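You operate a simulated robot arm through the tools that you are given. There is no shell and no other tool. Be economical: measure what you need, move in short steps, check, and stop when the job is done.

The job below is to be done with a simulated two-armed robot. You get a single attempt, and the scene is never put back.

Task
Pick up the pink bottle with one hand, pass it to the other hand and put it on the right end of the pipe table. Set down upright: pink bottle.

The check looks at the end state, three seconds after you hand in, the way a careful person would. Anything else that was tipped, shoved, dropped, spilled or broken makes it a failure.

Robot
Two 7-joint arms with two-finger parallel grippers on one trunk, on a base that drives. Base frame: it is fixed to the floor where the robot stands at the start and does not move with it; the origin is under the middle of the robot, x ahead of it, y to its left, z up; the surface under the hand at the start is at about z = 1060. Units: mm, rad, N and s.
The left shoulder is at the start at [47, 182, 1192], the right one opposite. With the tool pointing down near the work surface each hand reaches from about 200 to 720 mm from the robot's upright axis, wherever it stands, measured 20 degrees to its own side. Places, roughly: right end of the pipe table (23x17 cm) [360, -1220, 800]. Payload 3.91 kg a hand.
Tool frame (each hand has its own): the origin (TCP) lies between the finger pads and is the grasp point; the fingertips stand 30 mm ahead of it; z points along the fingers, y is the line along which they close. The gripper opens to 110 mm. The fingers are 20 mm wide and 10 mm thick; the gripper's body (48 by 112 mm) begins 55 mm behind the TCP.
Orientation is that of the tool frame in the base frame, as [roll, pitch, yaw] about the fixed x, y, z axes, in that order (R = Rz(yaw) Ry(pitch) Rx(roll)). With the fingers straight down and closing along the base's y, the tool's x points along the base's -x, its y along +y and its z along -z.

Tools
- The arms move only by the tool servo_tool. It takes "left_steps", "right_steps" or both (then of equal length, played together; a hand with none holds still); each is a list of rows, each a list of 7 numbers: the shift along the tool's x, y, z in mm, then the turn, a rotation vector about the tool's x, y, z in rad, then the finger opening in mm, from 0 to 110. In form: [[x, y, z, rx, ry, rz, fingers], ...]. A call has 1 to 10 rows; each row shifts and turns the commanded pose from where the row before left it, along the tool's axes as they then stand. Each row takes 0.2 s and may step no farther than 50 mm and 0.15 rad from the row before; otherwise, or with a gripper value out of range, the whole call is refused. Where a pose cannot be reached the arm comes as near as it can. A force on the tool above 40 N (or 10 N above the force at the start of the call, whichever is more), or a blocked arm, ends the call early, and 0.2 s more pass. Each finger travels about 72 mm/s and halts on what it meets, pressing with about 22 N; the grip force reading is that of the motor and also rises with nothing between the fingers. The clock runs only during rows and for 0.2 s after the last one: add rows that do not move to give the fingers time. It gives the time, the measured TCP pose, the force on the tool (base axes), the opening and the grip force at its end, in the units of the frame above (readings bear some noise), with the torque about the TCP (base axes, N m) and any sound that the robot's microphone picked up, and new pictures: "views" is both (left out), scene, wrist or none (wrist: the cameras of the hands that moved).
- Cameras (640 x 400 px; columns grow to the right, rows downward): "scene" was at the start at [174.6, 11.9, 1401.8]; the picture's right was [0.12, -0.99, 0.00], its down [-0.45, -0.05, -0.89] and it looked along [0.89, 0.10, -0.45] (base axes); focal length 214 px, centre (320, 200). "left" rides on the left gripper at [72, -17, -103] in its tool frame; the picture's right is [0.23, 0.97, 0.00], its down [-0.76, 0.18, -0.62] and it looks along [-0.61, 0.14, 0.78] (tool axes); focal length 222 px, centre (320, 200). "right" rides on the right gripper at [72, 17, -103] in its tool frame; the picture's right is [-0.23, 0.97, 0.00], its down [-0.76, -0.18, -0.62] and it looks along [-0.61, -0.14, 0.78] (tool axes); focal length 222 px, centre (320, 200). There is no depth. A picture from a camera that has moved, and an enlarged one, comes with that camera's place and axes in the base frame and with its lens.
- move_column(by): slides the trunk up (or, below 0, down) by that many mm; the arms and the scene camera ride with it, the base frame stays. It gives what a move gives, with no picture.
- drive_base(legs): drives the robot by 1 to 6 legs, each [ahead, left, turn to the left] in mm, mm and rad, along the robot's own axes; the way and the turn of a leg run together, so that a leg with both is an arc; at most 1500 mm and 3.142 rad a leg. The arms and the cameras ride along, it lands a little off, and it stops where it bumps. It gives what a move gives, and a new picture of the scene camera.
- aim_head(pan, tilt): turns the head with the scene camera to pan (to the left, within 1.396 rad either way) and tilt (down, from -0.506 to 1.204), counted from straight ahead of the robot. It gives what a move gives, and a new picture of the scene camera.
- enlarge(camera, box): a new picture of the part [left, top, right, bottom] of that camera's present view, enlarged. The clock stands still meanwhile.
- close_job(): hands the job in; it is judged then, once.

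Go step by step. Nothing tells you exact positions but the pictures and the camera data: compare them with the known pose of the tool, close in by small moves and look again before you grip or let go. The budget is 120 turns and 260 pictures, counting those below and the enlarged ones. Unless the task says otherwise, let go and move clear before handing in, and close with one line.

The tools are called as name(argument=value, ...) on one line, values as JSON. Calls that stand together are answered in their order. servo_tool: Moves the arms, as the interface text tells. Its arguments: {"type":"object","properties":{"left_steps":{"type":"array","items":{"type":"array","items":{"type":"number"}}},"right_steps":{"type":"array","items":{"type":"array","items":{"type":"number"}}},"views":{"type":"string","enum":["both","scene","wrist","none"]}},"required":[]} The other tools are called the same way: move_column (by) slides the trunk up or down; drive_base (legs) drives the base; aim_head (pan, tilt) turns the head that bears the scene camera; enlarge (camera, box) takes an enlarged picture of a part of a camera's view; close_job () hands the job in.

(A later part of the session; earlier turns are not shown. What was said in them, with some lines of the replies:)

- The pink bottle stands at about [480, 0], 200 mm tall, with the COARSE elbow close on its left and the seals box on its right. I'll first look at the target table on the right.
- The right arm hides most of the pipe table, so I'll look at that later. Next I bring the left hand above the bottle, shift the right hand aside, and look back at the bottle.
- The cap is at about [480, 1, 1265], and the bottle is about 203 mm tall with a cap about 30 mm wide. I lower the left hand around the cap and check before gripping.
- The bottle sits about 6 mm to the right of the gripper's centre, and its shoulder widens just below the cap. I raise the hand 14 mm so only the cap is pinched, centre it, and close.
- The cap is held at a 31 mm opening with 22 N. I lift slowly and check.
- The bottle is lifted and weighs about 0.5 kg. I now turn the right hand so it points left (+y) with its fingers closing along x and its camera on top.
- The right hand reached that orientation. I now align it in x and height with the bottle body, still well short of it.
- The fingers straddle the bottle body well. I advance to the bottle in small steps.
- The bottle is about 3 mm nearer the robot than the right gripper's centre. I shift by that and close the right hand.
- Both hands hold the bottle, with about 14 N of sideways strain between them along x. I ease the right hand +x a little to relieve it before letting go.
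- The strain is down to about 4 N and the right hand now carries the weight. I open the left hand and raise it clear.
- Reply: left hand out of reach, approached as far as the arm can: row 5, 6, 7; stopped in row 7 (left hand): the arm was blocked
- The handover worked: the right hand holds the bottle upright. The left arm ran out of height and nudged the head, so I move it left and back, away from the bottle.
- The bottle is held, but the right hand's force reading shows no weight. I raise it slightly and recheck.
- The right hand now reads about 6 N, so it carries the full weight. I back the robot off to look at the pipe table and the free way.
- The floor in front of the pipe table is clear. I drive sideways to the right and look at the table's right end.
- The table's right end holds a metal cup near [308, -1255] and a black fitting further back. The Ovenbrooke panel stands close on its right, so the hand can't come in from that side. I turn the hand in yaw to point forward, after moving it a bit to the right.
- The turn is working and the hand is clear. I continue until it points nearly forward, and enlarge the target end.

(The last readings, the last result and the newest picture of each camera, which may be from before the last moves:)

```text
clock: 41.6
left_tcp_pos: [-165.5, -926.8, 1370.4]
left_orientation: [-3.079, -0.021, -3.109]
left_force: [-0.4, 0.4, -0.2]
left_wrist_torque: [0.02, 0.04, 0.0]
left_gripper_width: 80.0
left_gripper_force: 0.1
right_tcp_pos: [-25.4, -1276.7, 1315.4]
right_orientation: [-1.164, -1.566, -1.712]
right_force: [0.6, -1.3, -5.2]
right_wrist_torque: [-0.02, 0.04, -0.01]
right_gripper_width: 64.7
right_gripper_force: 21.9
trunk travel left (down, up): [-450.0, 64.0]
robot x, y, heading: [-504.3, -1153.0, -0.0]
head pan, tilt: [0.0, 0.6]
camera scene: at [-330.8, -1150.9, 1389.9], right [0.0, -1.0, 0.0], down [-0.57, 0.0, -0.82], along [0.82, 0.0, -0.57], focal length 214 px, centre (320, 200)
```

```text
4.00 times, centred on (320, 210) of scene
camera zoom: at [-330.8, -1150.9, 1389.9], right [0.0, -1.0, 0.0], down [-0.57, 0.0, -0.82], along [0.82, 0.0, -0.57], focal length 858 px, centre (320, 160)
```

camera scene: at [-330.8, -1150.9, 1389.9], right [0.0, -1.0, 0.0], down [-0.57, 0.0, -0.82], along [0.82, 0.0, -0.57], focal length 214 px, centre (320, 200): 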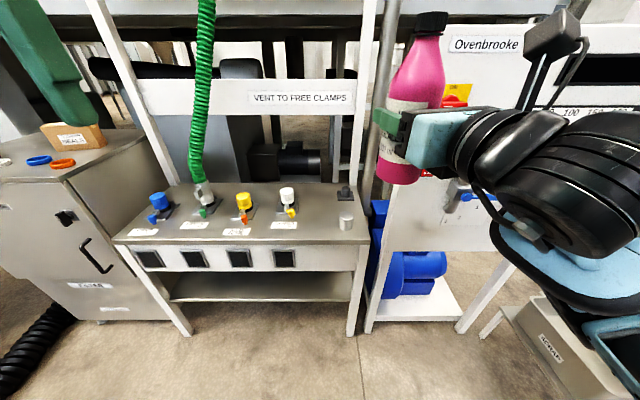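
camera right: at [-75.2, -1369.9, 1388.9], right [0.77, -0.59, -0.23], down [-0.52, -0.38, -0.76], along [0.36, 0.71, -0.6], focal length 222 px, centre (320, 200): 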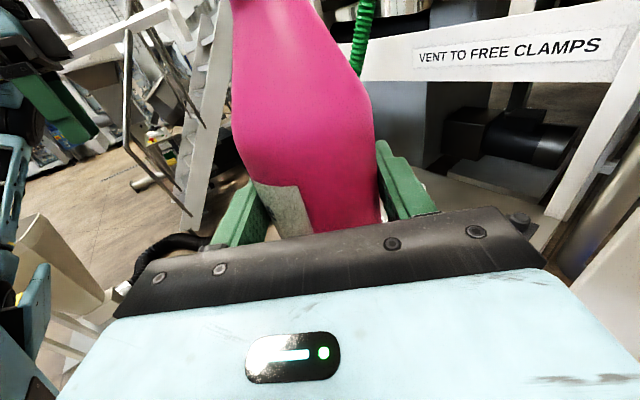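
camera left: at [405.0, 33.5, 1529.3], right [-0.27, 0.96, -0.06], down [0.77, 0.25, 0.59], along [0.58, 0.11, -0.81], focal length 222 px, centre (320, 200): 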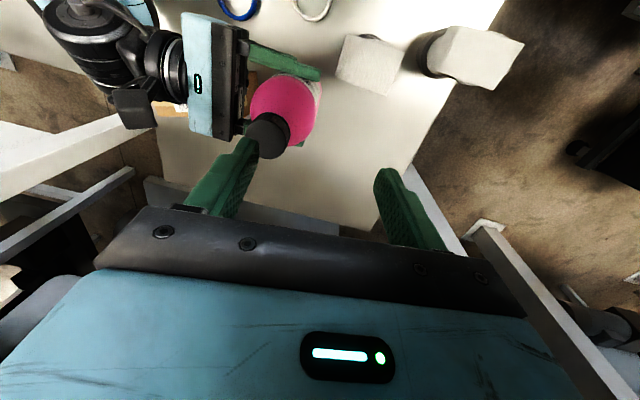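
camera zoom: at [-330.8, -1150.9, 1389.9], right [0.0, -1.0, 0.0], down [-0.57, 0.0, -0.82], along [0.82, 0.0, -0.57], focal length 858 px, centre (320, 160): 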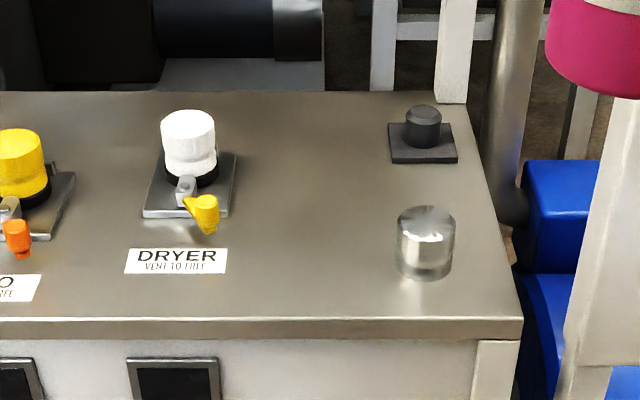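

The free spot is about [410, -1175], clear of the metal cup (about [325, -1257], up to z ≈ 870) and of the DRYER valve. To keep the gripper body off the cup I turn the hand to point about 25° right of forward.

servo_tool(right_steps=[[0, 0, 0, -0.14, 0, 0, 40], [0, 0, 0, -0.14, 0, 0, 40], [0, 0, 0, -0.14, 0, 0, 40], [0, 0, 0, -0.14, 0, 0, 40], [0, 0, 0, -0.14, 0, 0, 40], [0, 26, 27, 0, 0, 0, 40], [0, 26, 27, 0, 0, 0, 40], [0, 26, 27, 0, 0, 0, 40], [0, 0, 0, 0, 0, 0, 40]], views="both")

```text
clock: 43.6
left_tcp_pos: [-164.7, -926.3, 1370.9]
left_orientation: [-3.077, -0.021, -3.106]
left_force: [0.2, 0.3, -1.0]
left_wrist_torque: [0.01, 0.02, 0.0]
left_gripper_width: 80.0
left_gripper_force: 0.1
right_tcp_pos: [15.2, -1379.9, 1318.7]
right_orientation: [-1.751, -1.569, -1.823]
right_force: [-0.8, 0.5, -4.7]
right_wrist_torque: [0.04, 0.01, -0.02]
right_gripper_width: 64.3
right_gripper_force: 22.1
trunk travel left (down, up): [-450.0, 64.0]
robot x, y, heading: [-502.7, -1153.1, -0.001]
head pan, tilt: [0.0, 0.6]
camera scene: at [-330.9, -1149.8, 1390.0], right [0.0, -1.0, 0.0], down [-0.57, 0.0, -0.82], along [0.82, 0.0, -0.57], focal length 214 px, centre (320, 200)
camera right: at [-85.5, -1353.7, 1391.0], right [-0.41, -0.88, -0.23], down [-0.49, 0.42, -0.76], along [0.77, -0.2, -0.61], focal length 222 px, centre (320, 200)
```

scene: 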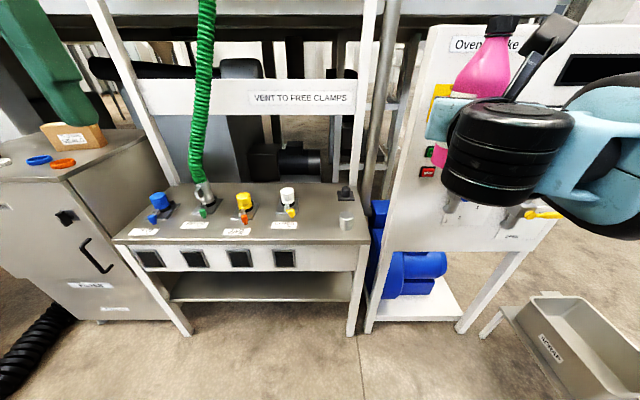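
right: 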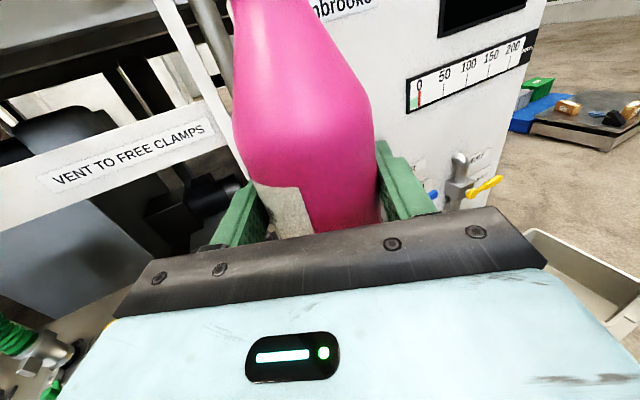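

The hand is oriented as wanted. I lower the arm here in free space so the forearm comes down to the hand from above, and check its shape.

servo_tool(right_steps=[[-25, 0, 0, 0, 0, 0, 40], [-25, 0, 0, 0, 0, 0, 40], [-25, 0, 0, 0, 0, 0, 40], [-25, 0, 0, 0, 0, 0, 40], [-25, 0, 0, 0, 0, 0, 40], [-25, 0, 0, 0, 0, 0, 40], [-25, 0, 0, 0, 0, 0, 40], [-25, 0, 0, 0, 0, 0, 40], [0, 0, 0, 0, 0, 0, 40]], views="scene")

aim_head(pan=-0.6, tilt=0.7)

```text
clock: 45.6
left_tcp_pos: [-164.9, -927.0, 1369.9]
left_orientation: [-3.077, -0.021, -3.106]
left_force: [0.4, 0.3, -0.5]
left_wrist_torque: [0.03, -0.02, 0.0]
left_gripper_width: 80.1
left_gripper_force: 0.0
right_tcp_pos: [16.1, -1382.0, 1116.0]
right_orientation: [-1.768, -1.569, -1.805]
right_force: [0.0, -0.4, -5.1]
right_wrist_torque: [0.01, -0.02, 0.0]
right_gripper_width: 64.4
right_gripper_force: 22.2
trunk travel left (down, up): [-450.0, 64.0]
robot x, y, heading: [-505.7, -1155.2, -0.0]
head pan, tilt: [0.0, 0.6]
camera scene: at [-331.0, -1150.7, 1390.0], right [0.0, -1.0, 0.0], down [-0.56, 0.0, -0.83], along [0.83, 0.0, -0.56], focal length 214 px, centre (320, 200)
```

scene: 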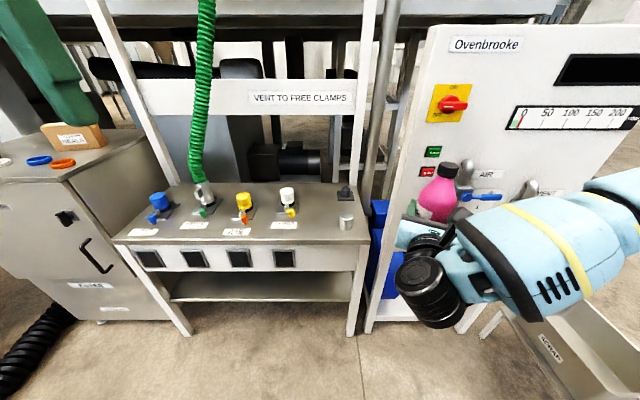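

```text
clock: 46.6
left_tcp_pos: [-165.2, -927.3, 1370.0]
left_orientation: [-3.081, -0.02, -3.106]
left_force: [-0.7, -0.3, 0.0]
left_wrist_torque: [-0.04, 0.01, 0.02]
left_gripper_width: 80.0
left_gripper_force: 0.1
right_tcp_pos: [16.4, -1380.5, 1116.6]
right_orientation: [-1.941, -1.57, -1.633]
right_force: [-0.3, -0.5, -5.8]
right_wrist_torque: [0.03, 0.01, 0.03]
right_gripper_width: 64.2
right_gripper_force: 21.7
trunk travel left (down, up): [-450.0, 64.0]
robot x, y, heading: [-504.3, -1151.9, -0.001]
head pan, tilt: [-0.6, 0.7]
camera scene: at [-349.0, -1198.4, 1381.3], right [-0.57, -0.82, 0.0], down [-0.53, 0.36, -0.76], along [0.63, -0.43, -0.64], focal length 214 px, centre (320, 200)
```

scene: 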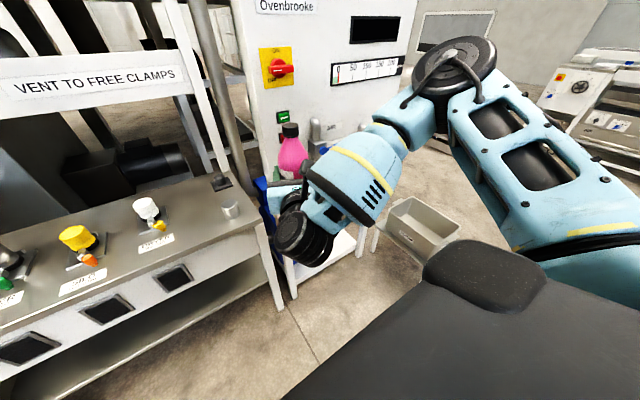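

With the arm lowered, the elbow swings out right, where it would come too near the panel. I'll shift the base left and stretch the arm forward so the elbow trails behind the hand, aiming for a spot nearer the table's front, about [335, -1165].

drive_base(legs=[[0, 190, 0]])

servo_tool(right_steps=[[0, 0, 0, 0.09, 0, 0, 40], [0, 0, 0, 0.09, 0, 0, 40], [0, -6, 25, 0, 0, 0, 40], [0, -6, 25, 0, 0, 0, 40], [0, -6, 25, 0, 0, 0, 40], [0, -6, 25, 0, 0, 0, 40], [0, -6, 25, 0, 0, 0, 40], [0, -6, 25, 0, 0, 0, 40], [0, 0, 0, 0, 0, 0, 40]], views="scene")

```text
clock: 48.9
left_tcp_pos: [-166.9, -738.5, 1370.1]
left_orientation: [-3.08, -0.021, -3.103]
left_force: [-0.1, 0.4, -0.3]
left_wrist_torque: [-0.01, 0.01, 0.06]
left_gripper_width: 80.0
left_gripper_force: 0.1
right_tcp_pos: [17.1, -1190.1, 1118.0]
right_orientation: [-1.996, -1.57, -1.573]
right_force: [-0.7, 0.4, -5.5]
right_wrist_torque: [0.0, -0.04, 0.02]
right_gripper_width: 64.3
right_gripper_force: 22.1
trunk travel left (down, up): [-450.0, 64.0]
robot x, y, heading: [-500.4, -964.3, 0.0]
head pan, tilt: [-0.6, 0.7]
camera scene: at [-348.9, -1009.0, 1381.3], right [-0.56, -0.83, 0.0], down [-0.53, 0.36, -0.76], along [0.63, -0.43, -0.64], focal length 214 px, centre (320, 200)
```

scene: 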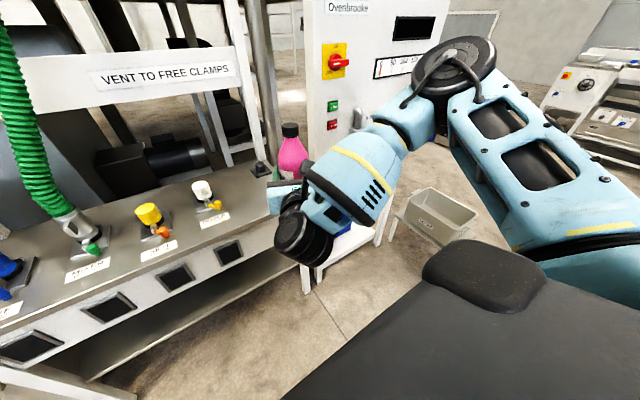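

```text
clock: 50.9
left_tcp_pos: [-166.6, -738.9, 1369.8]
left_orientation: [-3.078, -0.021, -3.104]
left_force: [-0.6, -0.3, 0.6]
left_wrist_torque: [-0.01, -0.01, 0.03]
left_gripper_width: 79.9
left_gripper_force: 0.0
right_tcp_pos: [169.3, -1174.8, 1127.1]
right_orientation: [-2.699, -1.565, -0.698]
right_force: [-0.8, -0.1, -4.8]
right_wrist_torque: [0.02, 0.07, -0.01]
right_gripper_width: 64.4
right_gripper_force: 22.2
right hand out of reach, approached as far as the arm can: row 2, 5
trunk travel left (down, up): [-450.0, 64.0]
robot x, y, heading: [-500.3, -965.7, 0.006]
head pan, tilt: [-0.6, 0.7]
camera scene: at [-349.3, -1009.0, 1381.3], right [-0.56, -0.83, 0.0], down [-0.53, 0.36, -0.76], along [0.63, -0.43, -0.64], focal length 214 px, centre (320, 200)
```

scene: 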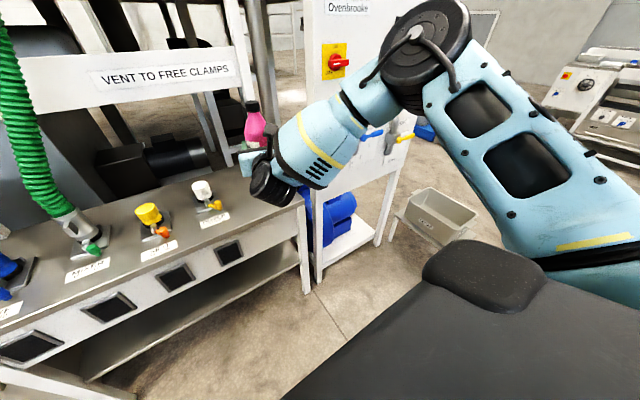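

The elbow now trails behind and clear. The hand points about 15° right of forward and the wrist will stay in front of the table edge. I drive forward to bring the bottle over the spot, still about 240 mm up.

drive_base(legs=[[166, 8, 0]])

aim_head(pan=-0.35, tilt=0.75)

enlarge(camera="right", box=[0, 0, 640, 400])

```text
clock: 52.3
left_tcp_pos: [-1.8, -730.7, 1369.0]
left_orientation: [-3.079, -0.021, -3.105]
left_force: [-0.2, 1.0, 0.3]
left_wrist_torque: [0.01, 0.0, 0.01]
left_gripper_width: 79.8
left_gripper_force: 0.1
right_tcp_pos: [333.4, -1166.8, 1127.2]
right_orientation: [-2.523, -1.566, -0.871]
right_force: [1.1, 0.2, -5.2]
right_wrist_torque: [0.02, -0.01, -0.02]
right_gripper_width: 64.2
right_gripper_force: 22.1
trunk travel left (down, up): [-450.0, 64.0]
robot x, y, heading: [-334.7, -955.4, -0.001]
head pan, tilt: [-0.6, 0.7]
camera scene: at [-184.4, -1000.8, 1381.4], right [-0.56, -0.83, 0.0], down [-0.53, 0.36, -0.77], along [0.63, -0.43, -0.64], focal length 214 px, centre (320, 200)
```

scene: 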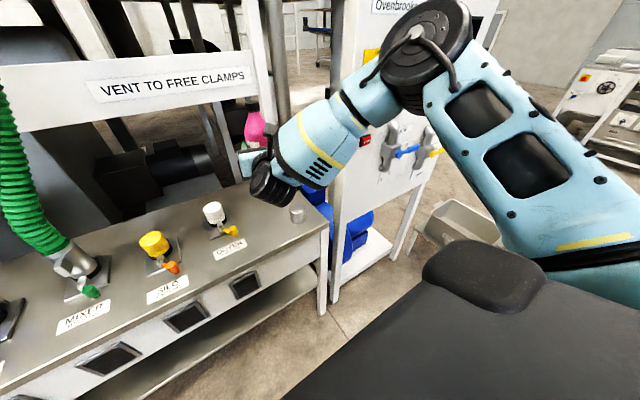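

```text
clock: 53.1
left_tcp_pos: [-1.5, -729.9, 1371.0]
left_orientation: [-3.079, -0.021, -3.106]
left_force: [-0.3, -1.2, 0.0]
left_wrist_torque: [0.03, -0.02, 0.03]
left_gripper_width: 80.0
left_gripper_force: 0.1
right_tcp_pos: [334.5, -1166.4, 1126.0]
right_orientation: [-2.707, -1.564, -0.687]
right_force: [0.4, 0.3, -4.8]
right_wrist_torque: [0.01, -0.03, -0.02]
right_gripper_width: 64.3
right_gripper_force: 22.0
trunk travel left (down, up): [-450.0, 64.0]
robot x, y, heading: [-337.9, -955.2, 0.004]
head pan, tilt: [-0.351, 0.75]
camera scene: at [-176.2, -981.4, 1377.0], right [-0.34, -0.94, 0.0], down [-0.64, 0.23, -0.73], along [0.69, -0.25, -0.68], focal length 214 px, centre (320, 200)
```

scene: 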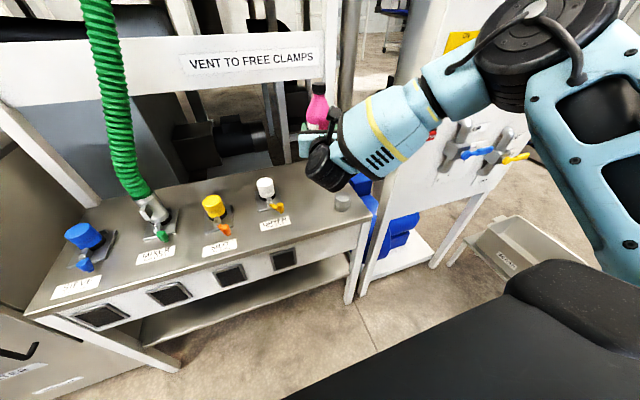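

```text
1.00 times, centred on (320, 200) of right (not enlarged: the box is as wide or as high as the picture)
camera zoom: at [230.5, -1158.4, 1199.6], right [-0.24, -0.94, -0.23], down [-0.56, 0.33, -0.76], along [0.79, -0.06, -0.61], focal length 222 px, centre (320, 200)
```

zoom: 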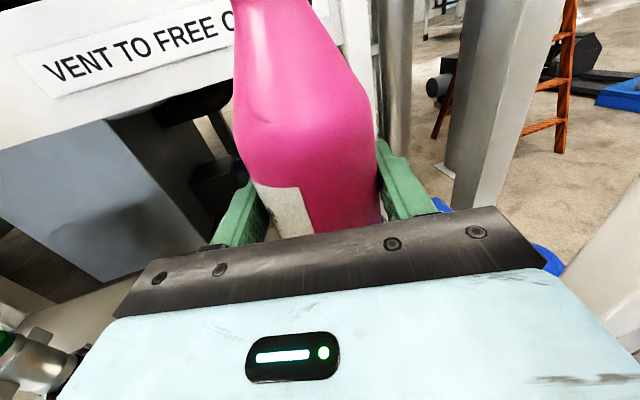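

Positions agree: bottle over [334, -1166], cup at about [330, -1256]. I lower the trunk 190 mm and look.

move_column(by=-190)

aim_head(pan=-0.35, tilt=0.6)

enlarge(camera="scene", box=[220, 80, 412, 200])

enlarge(camera="right", box=[0, 0, 640, 400])

```text
clock: 55.2
left_tcp_pos: [52.4, -729.6, 1132.3]
left_orientation: [-3.083, -0.197, -3.102]
left_force: [0.8, 0.1, 0.0]
left_wrist_torque: [-0.02, -0.01, 0.01]
left_gripper_width: 80.1
left_gripper_force: 0.1
right_tcp_pos: [334.4, -1166.6, 937.3]
right_orientation: [-2.576, -1.565, -0.821]
right_force: [-0.2, -0.4, -5.1]
right_wrist_torque: [0.0, 0.05, -0.01]
right_gripper_width: 64.5
right_gripper_force: 22.0
trunk travel left (down, up): [-260.0, 254.0]
robot x, y, heading: [-336.9, -957.2, -0.001]
head pan, tilt: [-0.351, 0.75]
```

```text
clock: 55.9
left_tcp_pos: [53.1, -729.8, 1132.3]
left_orientation: [-3.085, -0.196, -3.103]
left_force: [0.0, 0.2, -0.7]
left_wrist_torque: [0.0, -0.04, 0.01]
left_gripper_width: 80.1
left_gripper_force: 0.0
right_tcp_pos: [333.2, -1165.8, 935.7]
right_orientation: [-2.718, -1.567, -0.678]
right_force: [0.8, -0.1, -5.5]
right_wrist_torque: [0.02, 0.02, -0.02]
right_gripper_width: 64.6
right_gripper_force: 21.9
trunk travel left (down, up): [-260.0, 254.0]
robot x, y, heading: [-334.9, -956.3, -0.001]
head pan, tilt: [-0.351, 0.6]
camera scene: at [-99.1, -983.0, 1184.4], right [-0.34, -0.94, 0.0], down [-0.53, 0.19, -0.82], along [0.77, -0.28, -0.57], focal length 214 px, centre (320, 200)
```

scene: 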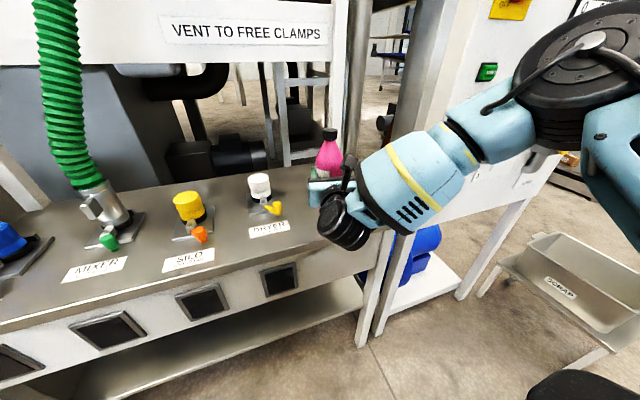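

```text
3.33 times, centred on (316, 140) of scene
camera zoom: at [-99.1, -983.0, 1184.4], right [-0.34, -0.94, 0.0], down [-0.53, 0.19, -0.82], along [0.77, -0.28, -0.57], focal length 715 px, centre (333, 400)
```

zoom: 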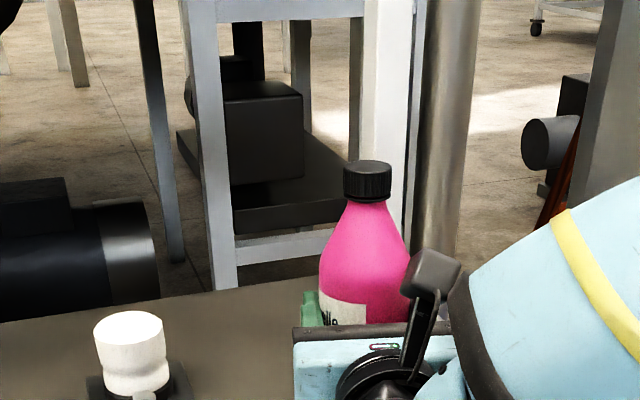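

```text
1.00 times, centred on (320, 200) of right (not enlarged: the box is as wide or as high as the picture)
camera zoom: at [230.5, -1158.1, 1010.1], right [-0.25, -0.94, -0.23], down [-0.56, 0.33, -0.76], along [0.79, -0.06, -0.61], focal length 222 px, centre (320, 200)
```

zoom: 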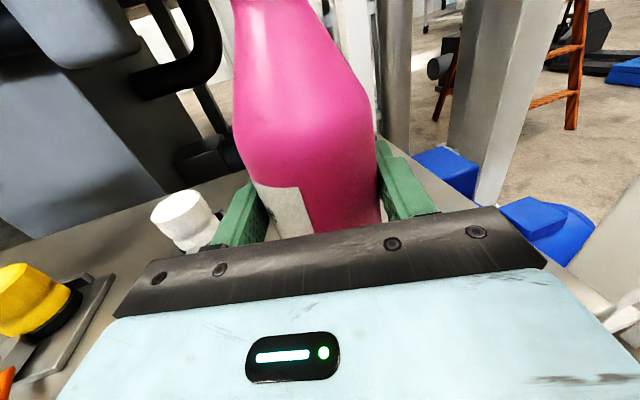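

The bottle bottom is now about 45–50 mm above the table and clear of the cup and valves. I lower with the arm in small steps, watching the force.

servo_tool(right_steps=[[-8, 0, 0, 0, 0, 0, 40], [-8, 0, 0, 0, 0, 0, 40], [-8, 0, 0, 0, 0, 0, 40], [-8, 0, 0, 0, 0, 0, 40], [0, 0, 0, 0, 0, 0, 40]], views="both")

```text
clock: 57.1
left_tcp_pos: [54.1, -730.4, 1133.0]
left_orientation: [-3.085, -0.194, -3.103]
left_force: [1.1, 0.4, -0.9]
left_wrist_torque: [-0.02, -0.03, 0.02]
left_gripper_width: 80.2
left_gripper_force: 0.1
right_tcp_pos: [335.4, -1155.0, 910.9]
right_orientation: [-2.864, -1.562, -0.539]
right_force: [0.2, 0.4, -4.7]
right_wrist_torque: [0.0, 0.04, -0.01]
right_gripper_width: 64.2
right_gripper_force: 22.0
right hand out of reach, approached as far as the arm can: row 2, 3, 4
trunk travel left (down, up): [-260.0, 254.0]
robot x, y, heading: [-339.3, -953.1, 0.003]
head pan, tilt: [-0.351, 0.6]
camera scene: at [-99.2, -983.1, 1184.5], right [-0.34, -0.94, 0.0], down [-0.53, 0.19, -0.82], along [0.78, -0.28, -0.57], focal length 214 px, centre (320, 200)
camera right: at [231.4, -1146.3, 984.4], right [-0.25, -0.94, -0.23], down [-0.56, 0.34, -0.76], along [0.79, -0.06, -0.61], focal length 222 px, centre (320, 200)
```

scene: 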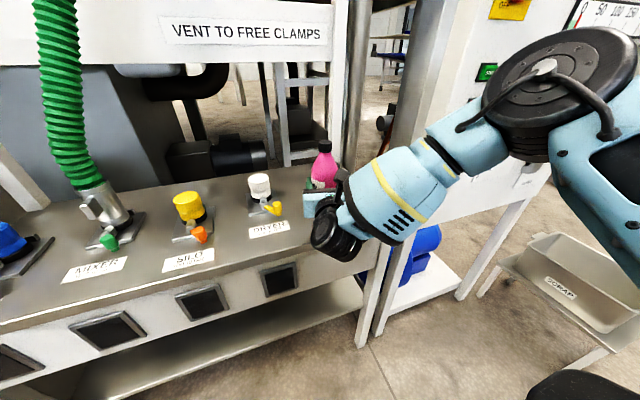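
right: 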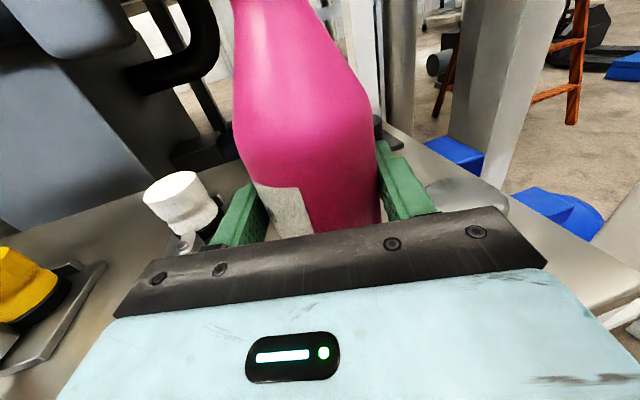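

The arm hit a reach limit and drifted 11 mm left, so I'll finish the descent with the trunk. First I nudge the base 15 mm right.

drive_base(legs=[[0, -15, 0]])

move_column(by=-12)

enlarge(camera="right", box=[0, 0, 640, 400])

```text
clock: 57.9
left_tcp_pos: [52.3, -744.8, 1133.4]
left_orientation: [-3.084, -0.197, -3.104]
left_force: [0.0, 0.0, 0.0]
left_wrist_torque: [0.03, -0.03, -0.04]
left_gripper_width: 80.1
left_gripper_force: 0.0
right_tcp_pos: [334.5, -1170.3, 910.8]
right_orientation: [-2.873, -1.563, -0.528]
right_force: [0.0, 0.6, -5.5]
right_wrist_torque: [-0.03, 0.01, 0.0]
right_gripper_width: 64.5
right_gripper_force: 22.1
trunk travel left (down, up): [-260.0, 254.0]
robot x, y, heading: [-339.2, -969.3, 0.003]
head pan, tilt: [-0.351, 0.6]
camera scene: at [-99.2, -998.3, 1184.5], right [-0.34, -0.94, 0.0], down [-0.53, 0.19, -0.82], along [0.78, -0.28, -0.57], focal length 214 px, centre (320, 200)
```

scene: 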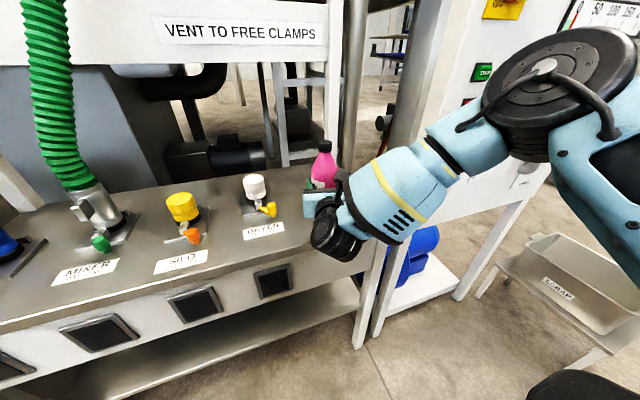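

```text
clock: 58.5
left_tcp_pos: [51.9, -743.9, 1120.9]
left_orientation: [-3.082, -0.193, -3.105]
left_force: [0.7, -0.3, 0.0]
left_wrist_torque: [-0.03, 0.0, -0.01]
left_gripper_width: 80.1
left_gripper_force: 0.1
right_tcp_pos: [333.7, -1171.1, 898.6]
right_orientation: [-2.843, -1.562, -0.557]
right_force: [-0.8, -0.2, -4.8]
right_wrist_torque: [0.01, 0.04, 0.01]
right_gripper_width: 64.5
right_gripper_force: 21.8
trunk travel left (down, up): [-248.0, 266.0]
robot x, y, heading: [-337.7, -970.6, 0.001]
head pan, tilt: [-0.351, 0.6]
```

```text
1.00 times, centred on (320, 200) of right (not enlarged: the box is as wide or as high as the picture)
camera zoom: at [231.0, -1160.9, 972.6], right [-0.25, -0.94, -0.23], down [-0.56, 0.34, -0.76], along [0.79, -0.06, -0.61], focal length 222 px, centre (320, 200)
```

zoom: 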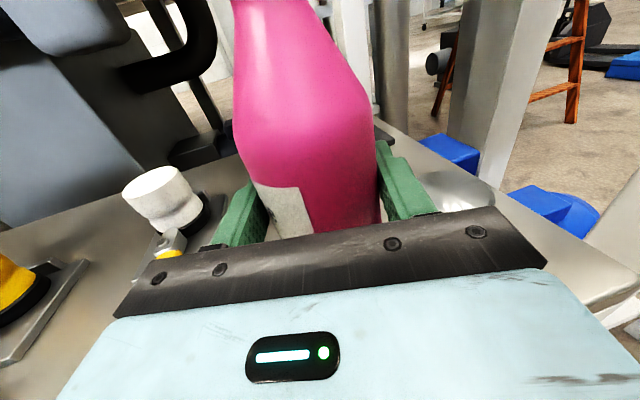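

Still carrying the full weight, with about 10 mm to go. I lower in 4 mm steps.

move_column(by=-5)

move_column(by=-3)

```text
clock: 59.0
left_tcp_pos: [53.2, -745.5, 1114.7]
left_orientation: [-3.08, -0.193, -3.104]
left_force: [0.0, 1.1, 0.1]
left_wrist_torque: [-0.01, -0.01, 0.01]
left_gripper_width: 80.1
left_gripper_force: 0.0
right_tcp_pos: [334.6, -1169.6, 894.4]
right_orientation: [-2.81, -1.562, -0.588]
right_force: [-0.6, -0.6, -4.0]
right_wrist_torque: [0.03, 0.03, -0.02]
right_gripper_width: 64.1
right_gripper_force: 21.4
trunk travel left (down, up): [-243.0, 271.0]
robot x, y, heading: [-336.2, -973.3, 0.004]
head pan, tilt: [-0.351, 0.6]
```

```text
clock: 59.6
left_tcp_pos: [52.8, -745.2, 1112.1]
left_orientation: [-3.08, -0.194, -3.102]
left_force: [0.0, 0.9, 0.0]
left_wrist_torque: [0.02, 0.01, -0.03]
left_gripper_width: 80.1
left_gripper_force: 0.1
right_tcp_pos: [335.1, -1169.6, 892.5]
right_orientation: [-2.43, -1.565, -0.972]
right_force: [1.1, -1.1, 2.4]
right_wrist_torque: [-0.11, -0.36, 0.0]
right_gripper_width: 64.5
right_gripper_force: 22.0
trunk travel left (down, up): [-240.0, 274.0]
robot x, y, heading: [-338.8, -965.4, 0.001]
head pan, tilt: [-0.351, 0.6]
```

The force swung from -5 N to +2 N, so the bottle stands on the table. I check that it looks upright, then open in small steps.

servo_tool(right_steps=[[0, 0, 0, 0, 0, 0, 62], [0, 0, 0, 0, 0, 0, 70], [0, 0, 0, 0, 0, 0, 78], [0, 0, 0, 0, 0, 0, 84], [0, 0, 0, 0, 0, 0, 84]], views="both")

enlarge(camera="scene", box=[240, 130, 400, 230])

```text
clock: 60.8
left_tcp_pos: [52.9, -744.1, 1111.7]
left_orientation: [-3.081, -0.194, -3.103]
left_force: [-0.2, -0.8, -0.2]
left_wrist_torque: [0.01, 0.0, -0.04]
left_gripper_width: 80.2
left_gripper_force: 0.1
right_tcp_pos: [336.3, -1169.1, 891.3]
right_orientation: [-2.812, -1.562, -0.589]
right_force: [0.3, -0.3, 0.9]
right_wrist_torque: [0.01, 0.01, 0.01]
right_gripper_width: 84.2
right_gripper_force: 0.2
trunk travel left (down, up): [-240.0, 274.0]
robot x, y, heading: [-334.5, -968.5, 0.002]
head pan, tilt: [-0.351, 0.6]
camera scene: at [-93.5, -997.8, 1163.8], right [-0.34, -0.94, 0.0], down [-0.53, 0.19, -0.83], along [0.78, -0.28, -0.56], focal length 214 px, centre (320, 200)
camera right: at [231.0, -1160.7, 964.9], right [-0.25, -0.94, -0.23], down [-0.56, 0.34, -0.76], along [0.79, -0.06, -0.61], focal length 222 px, centre (320, 200)
```

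scene: 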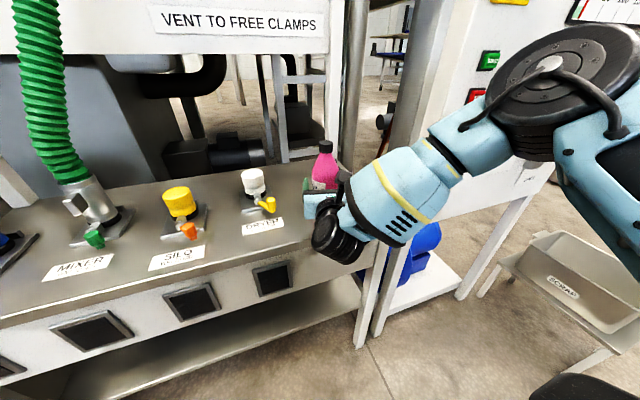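
right: 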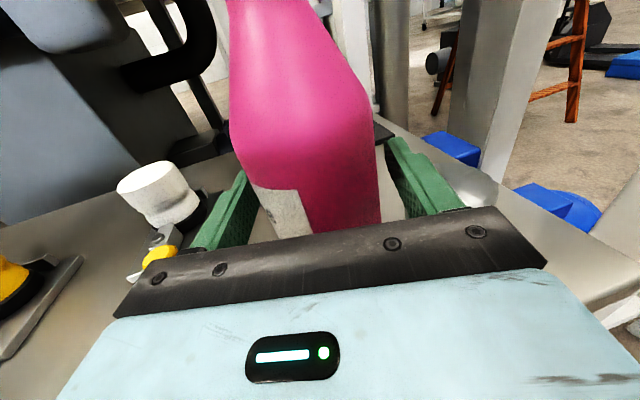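

```text
4.00 times, centred on (320, 180) of scene
camera zoom: at [-93.5, -997.8, 1163.8], right [-0.34, -0.94, 0.0], down [-0.53, 0.19, -0.83], along [0.78, -0.28, -0.56], focal length 858 px, centre (320, 280)
```

zoom: 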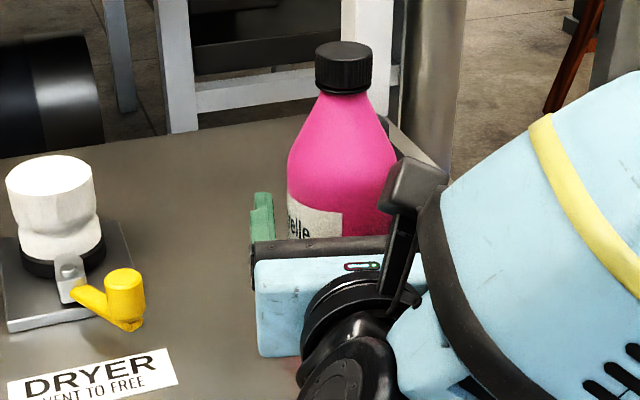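

The bottle stands upright and free, with about 10 mm of gap to each finger. I back the base off along the hand's axis.

drive_base(legs=[[-145, 39, 0]])

enlarge(camera="right", box=[0, 0, 640, 400])

```text
clock: 62.1
left_tcp_pos: [-89.2, -705.7, 1111.8]
left_orientation: [-3.08, -0.192, -3.105]
left_force: [-1.0, -0.4, 0.3]
left_wrist_torque: [-0.03, -0.01, 0.01]
left_gripper_width: 80.2
left_gripper_force: 0.0
right_tcp_pos: [193.8, -1131.1, 892.4]
right_orientation: [-2.794, -1.562, -0.607]
right_force: [0.5, -0.4, 0.9]
right_wrist_torque: [0.03, 0.05, 0.02]
right_gripper_width: 84.2
right_gripper_force: 0.1
trunk travel left (down, up): [-240.0, 274.0]
robot x, y, heading: [-476.0, -932.1, 0.003]
head pan, tilt: [-0.351, 0.6]
camera scene: at [-235.2, -958.7, 1163.9], right [-0.34, -0.94, 0.0], down [-0.53, 0.19, -0.83], along [0.78, -0.28, -0.56], focal length 214 px, centre (320, 200)
```

scene: 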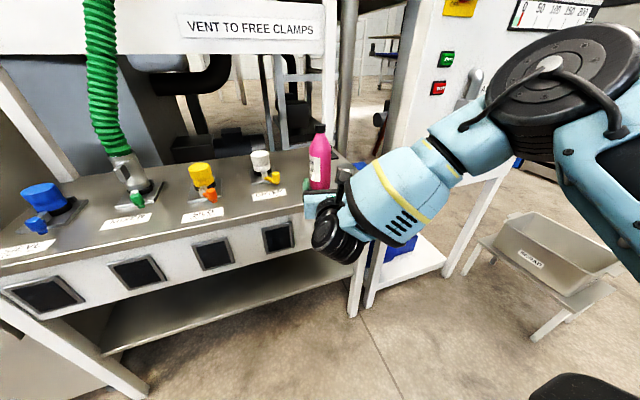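

```text
1.00 times, centred on (320, 200) of right (not enlarged: the box is as wide or as high as the picture)
camera zoom: at [89.3, -1122.0, 965.3], right [-0.25, -0.94, -0.23], down [-0.56, 0.34, -0.76], along [0.79, -0.06, -0.61], focal length 222 px, centre (320, 200)
```

zoom: 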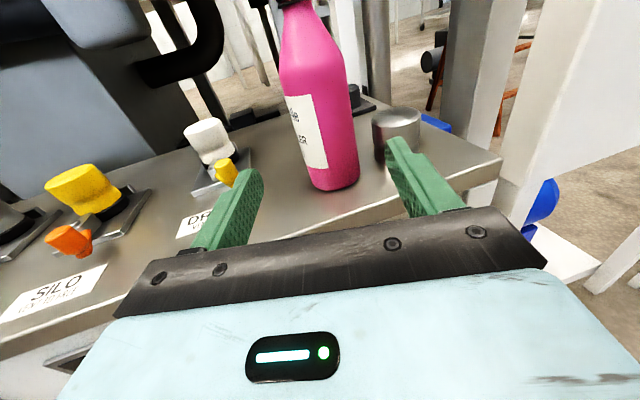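

The bottle stands free and upright next to the cup, which hasn't moved. I back off further and take one last look.

drive_base(legs=[[-250, 60, 0]])

aim_head(pan=-0.1, tilt=0.4)

```text
clock: 64.0
left_tcp_pos: [-337.2, -646.2, 1110.3]
left_orientation: [-3.08, -0.194, -3.1]
left_force: [0.4, 0.4, -0.6]
left_wrist_torque: [0.0, -0.03, -0.03]
left_gripper_width: 80.0
left_gripper_force: 0.0
right_tcp_pos: [-54.3, -1070.1, 892.2]
right_orientation: [-2.805, -1.561, -0.591]
right_force: [-0.1, 0.3, 0.1]
right_wrist_torque: [0.03, 0.0, 0.03]
right_gripper_width: 83.9
right_gripper_force: 0.0
trunk travel left (down, up): [-240.0, 274.0]
robot x, y, heading: [-728.1, -874.2, 0.0]
head pan, tilt: [-0.351, 0.6]
camera scene: at [-483.0, -899.3, 1163.9], right [-0.34, -0.94, 0.0], down [-0.53, 0.19, -0.83], along [0.78, -0.28, -0.56], focal length 214 px, centre (320, 200)
```

scene: 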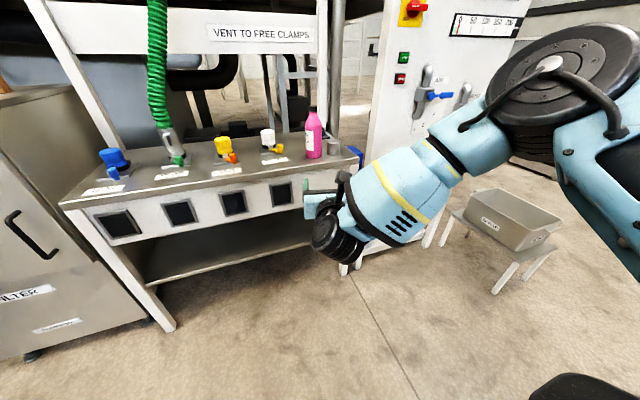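

```text
clock: 64.8
left_tcp_pos: [-336.1, -646.9, 1112.1]
left_orientation: [-3.08, -0.195, -3.101]
left_force: [0.5, 0.9, -0.4]
left_wrist_torque: [0.01, 0.0, -0.03]
left_gripper_width: 80.0
left_gripper_force: 0.2
right_tcp_pos: [-52.7, -1070.0, 890.9]
right_orientation: [-2.821, -1.562, -0.58]
right_force: [0.1, 0.1, -0.4]
right_wrist_torque: [-0.03, -0.04, 0.02]
right_gripper_width: 84.1
right_gripper_force: 0.1
trunk travel left (down, up): [-240.0, 274.0]
robot x, y, heading: [-725.6, -872.6, 0.003]
head pan, tilt: [-0.099, 0.4]
camera scene: at [-473.3, -878.3, 1181.9], right [-0.1, -1.0, 0.0], down [-0.39, 0.04, -0.92], along [0.92, -0.09, -0.39], focal length 214 px, centre (320, 200)
```

scene: 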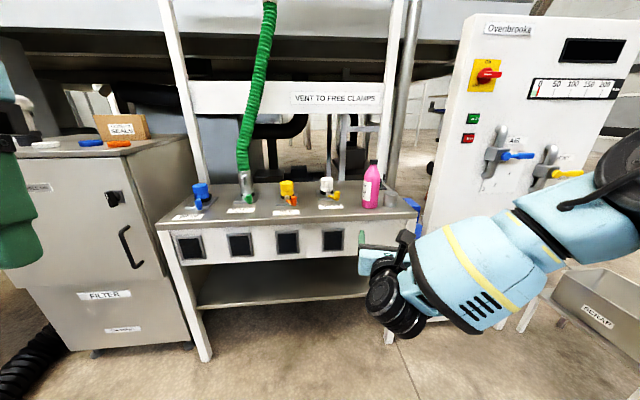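

The bottle stands upright on the right end of the pipe table, and nothing I can see there or on the cabinet has been disturbed. The hands are clear, so I hand in.

close_job()

```text
The job is handed in.
```

The pink bottle was picked up with the left hand, passed to the right hand, and now stands upright on the right end of the pipe table, with nothing else seen disturbed.
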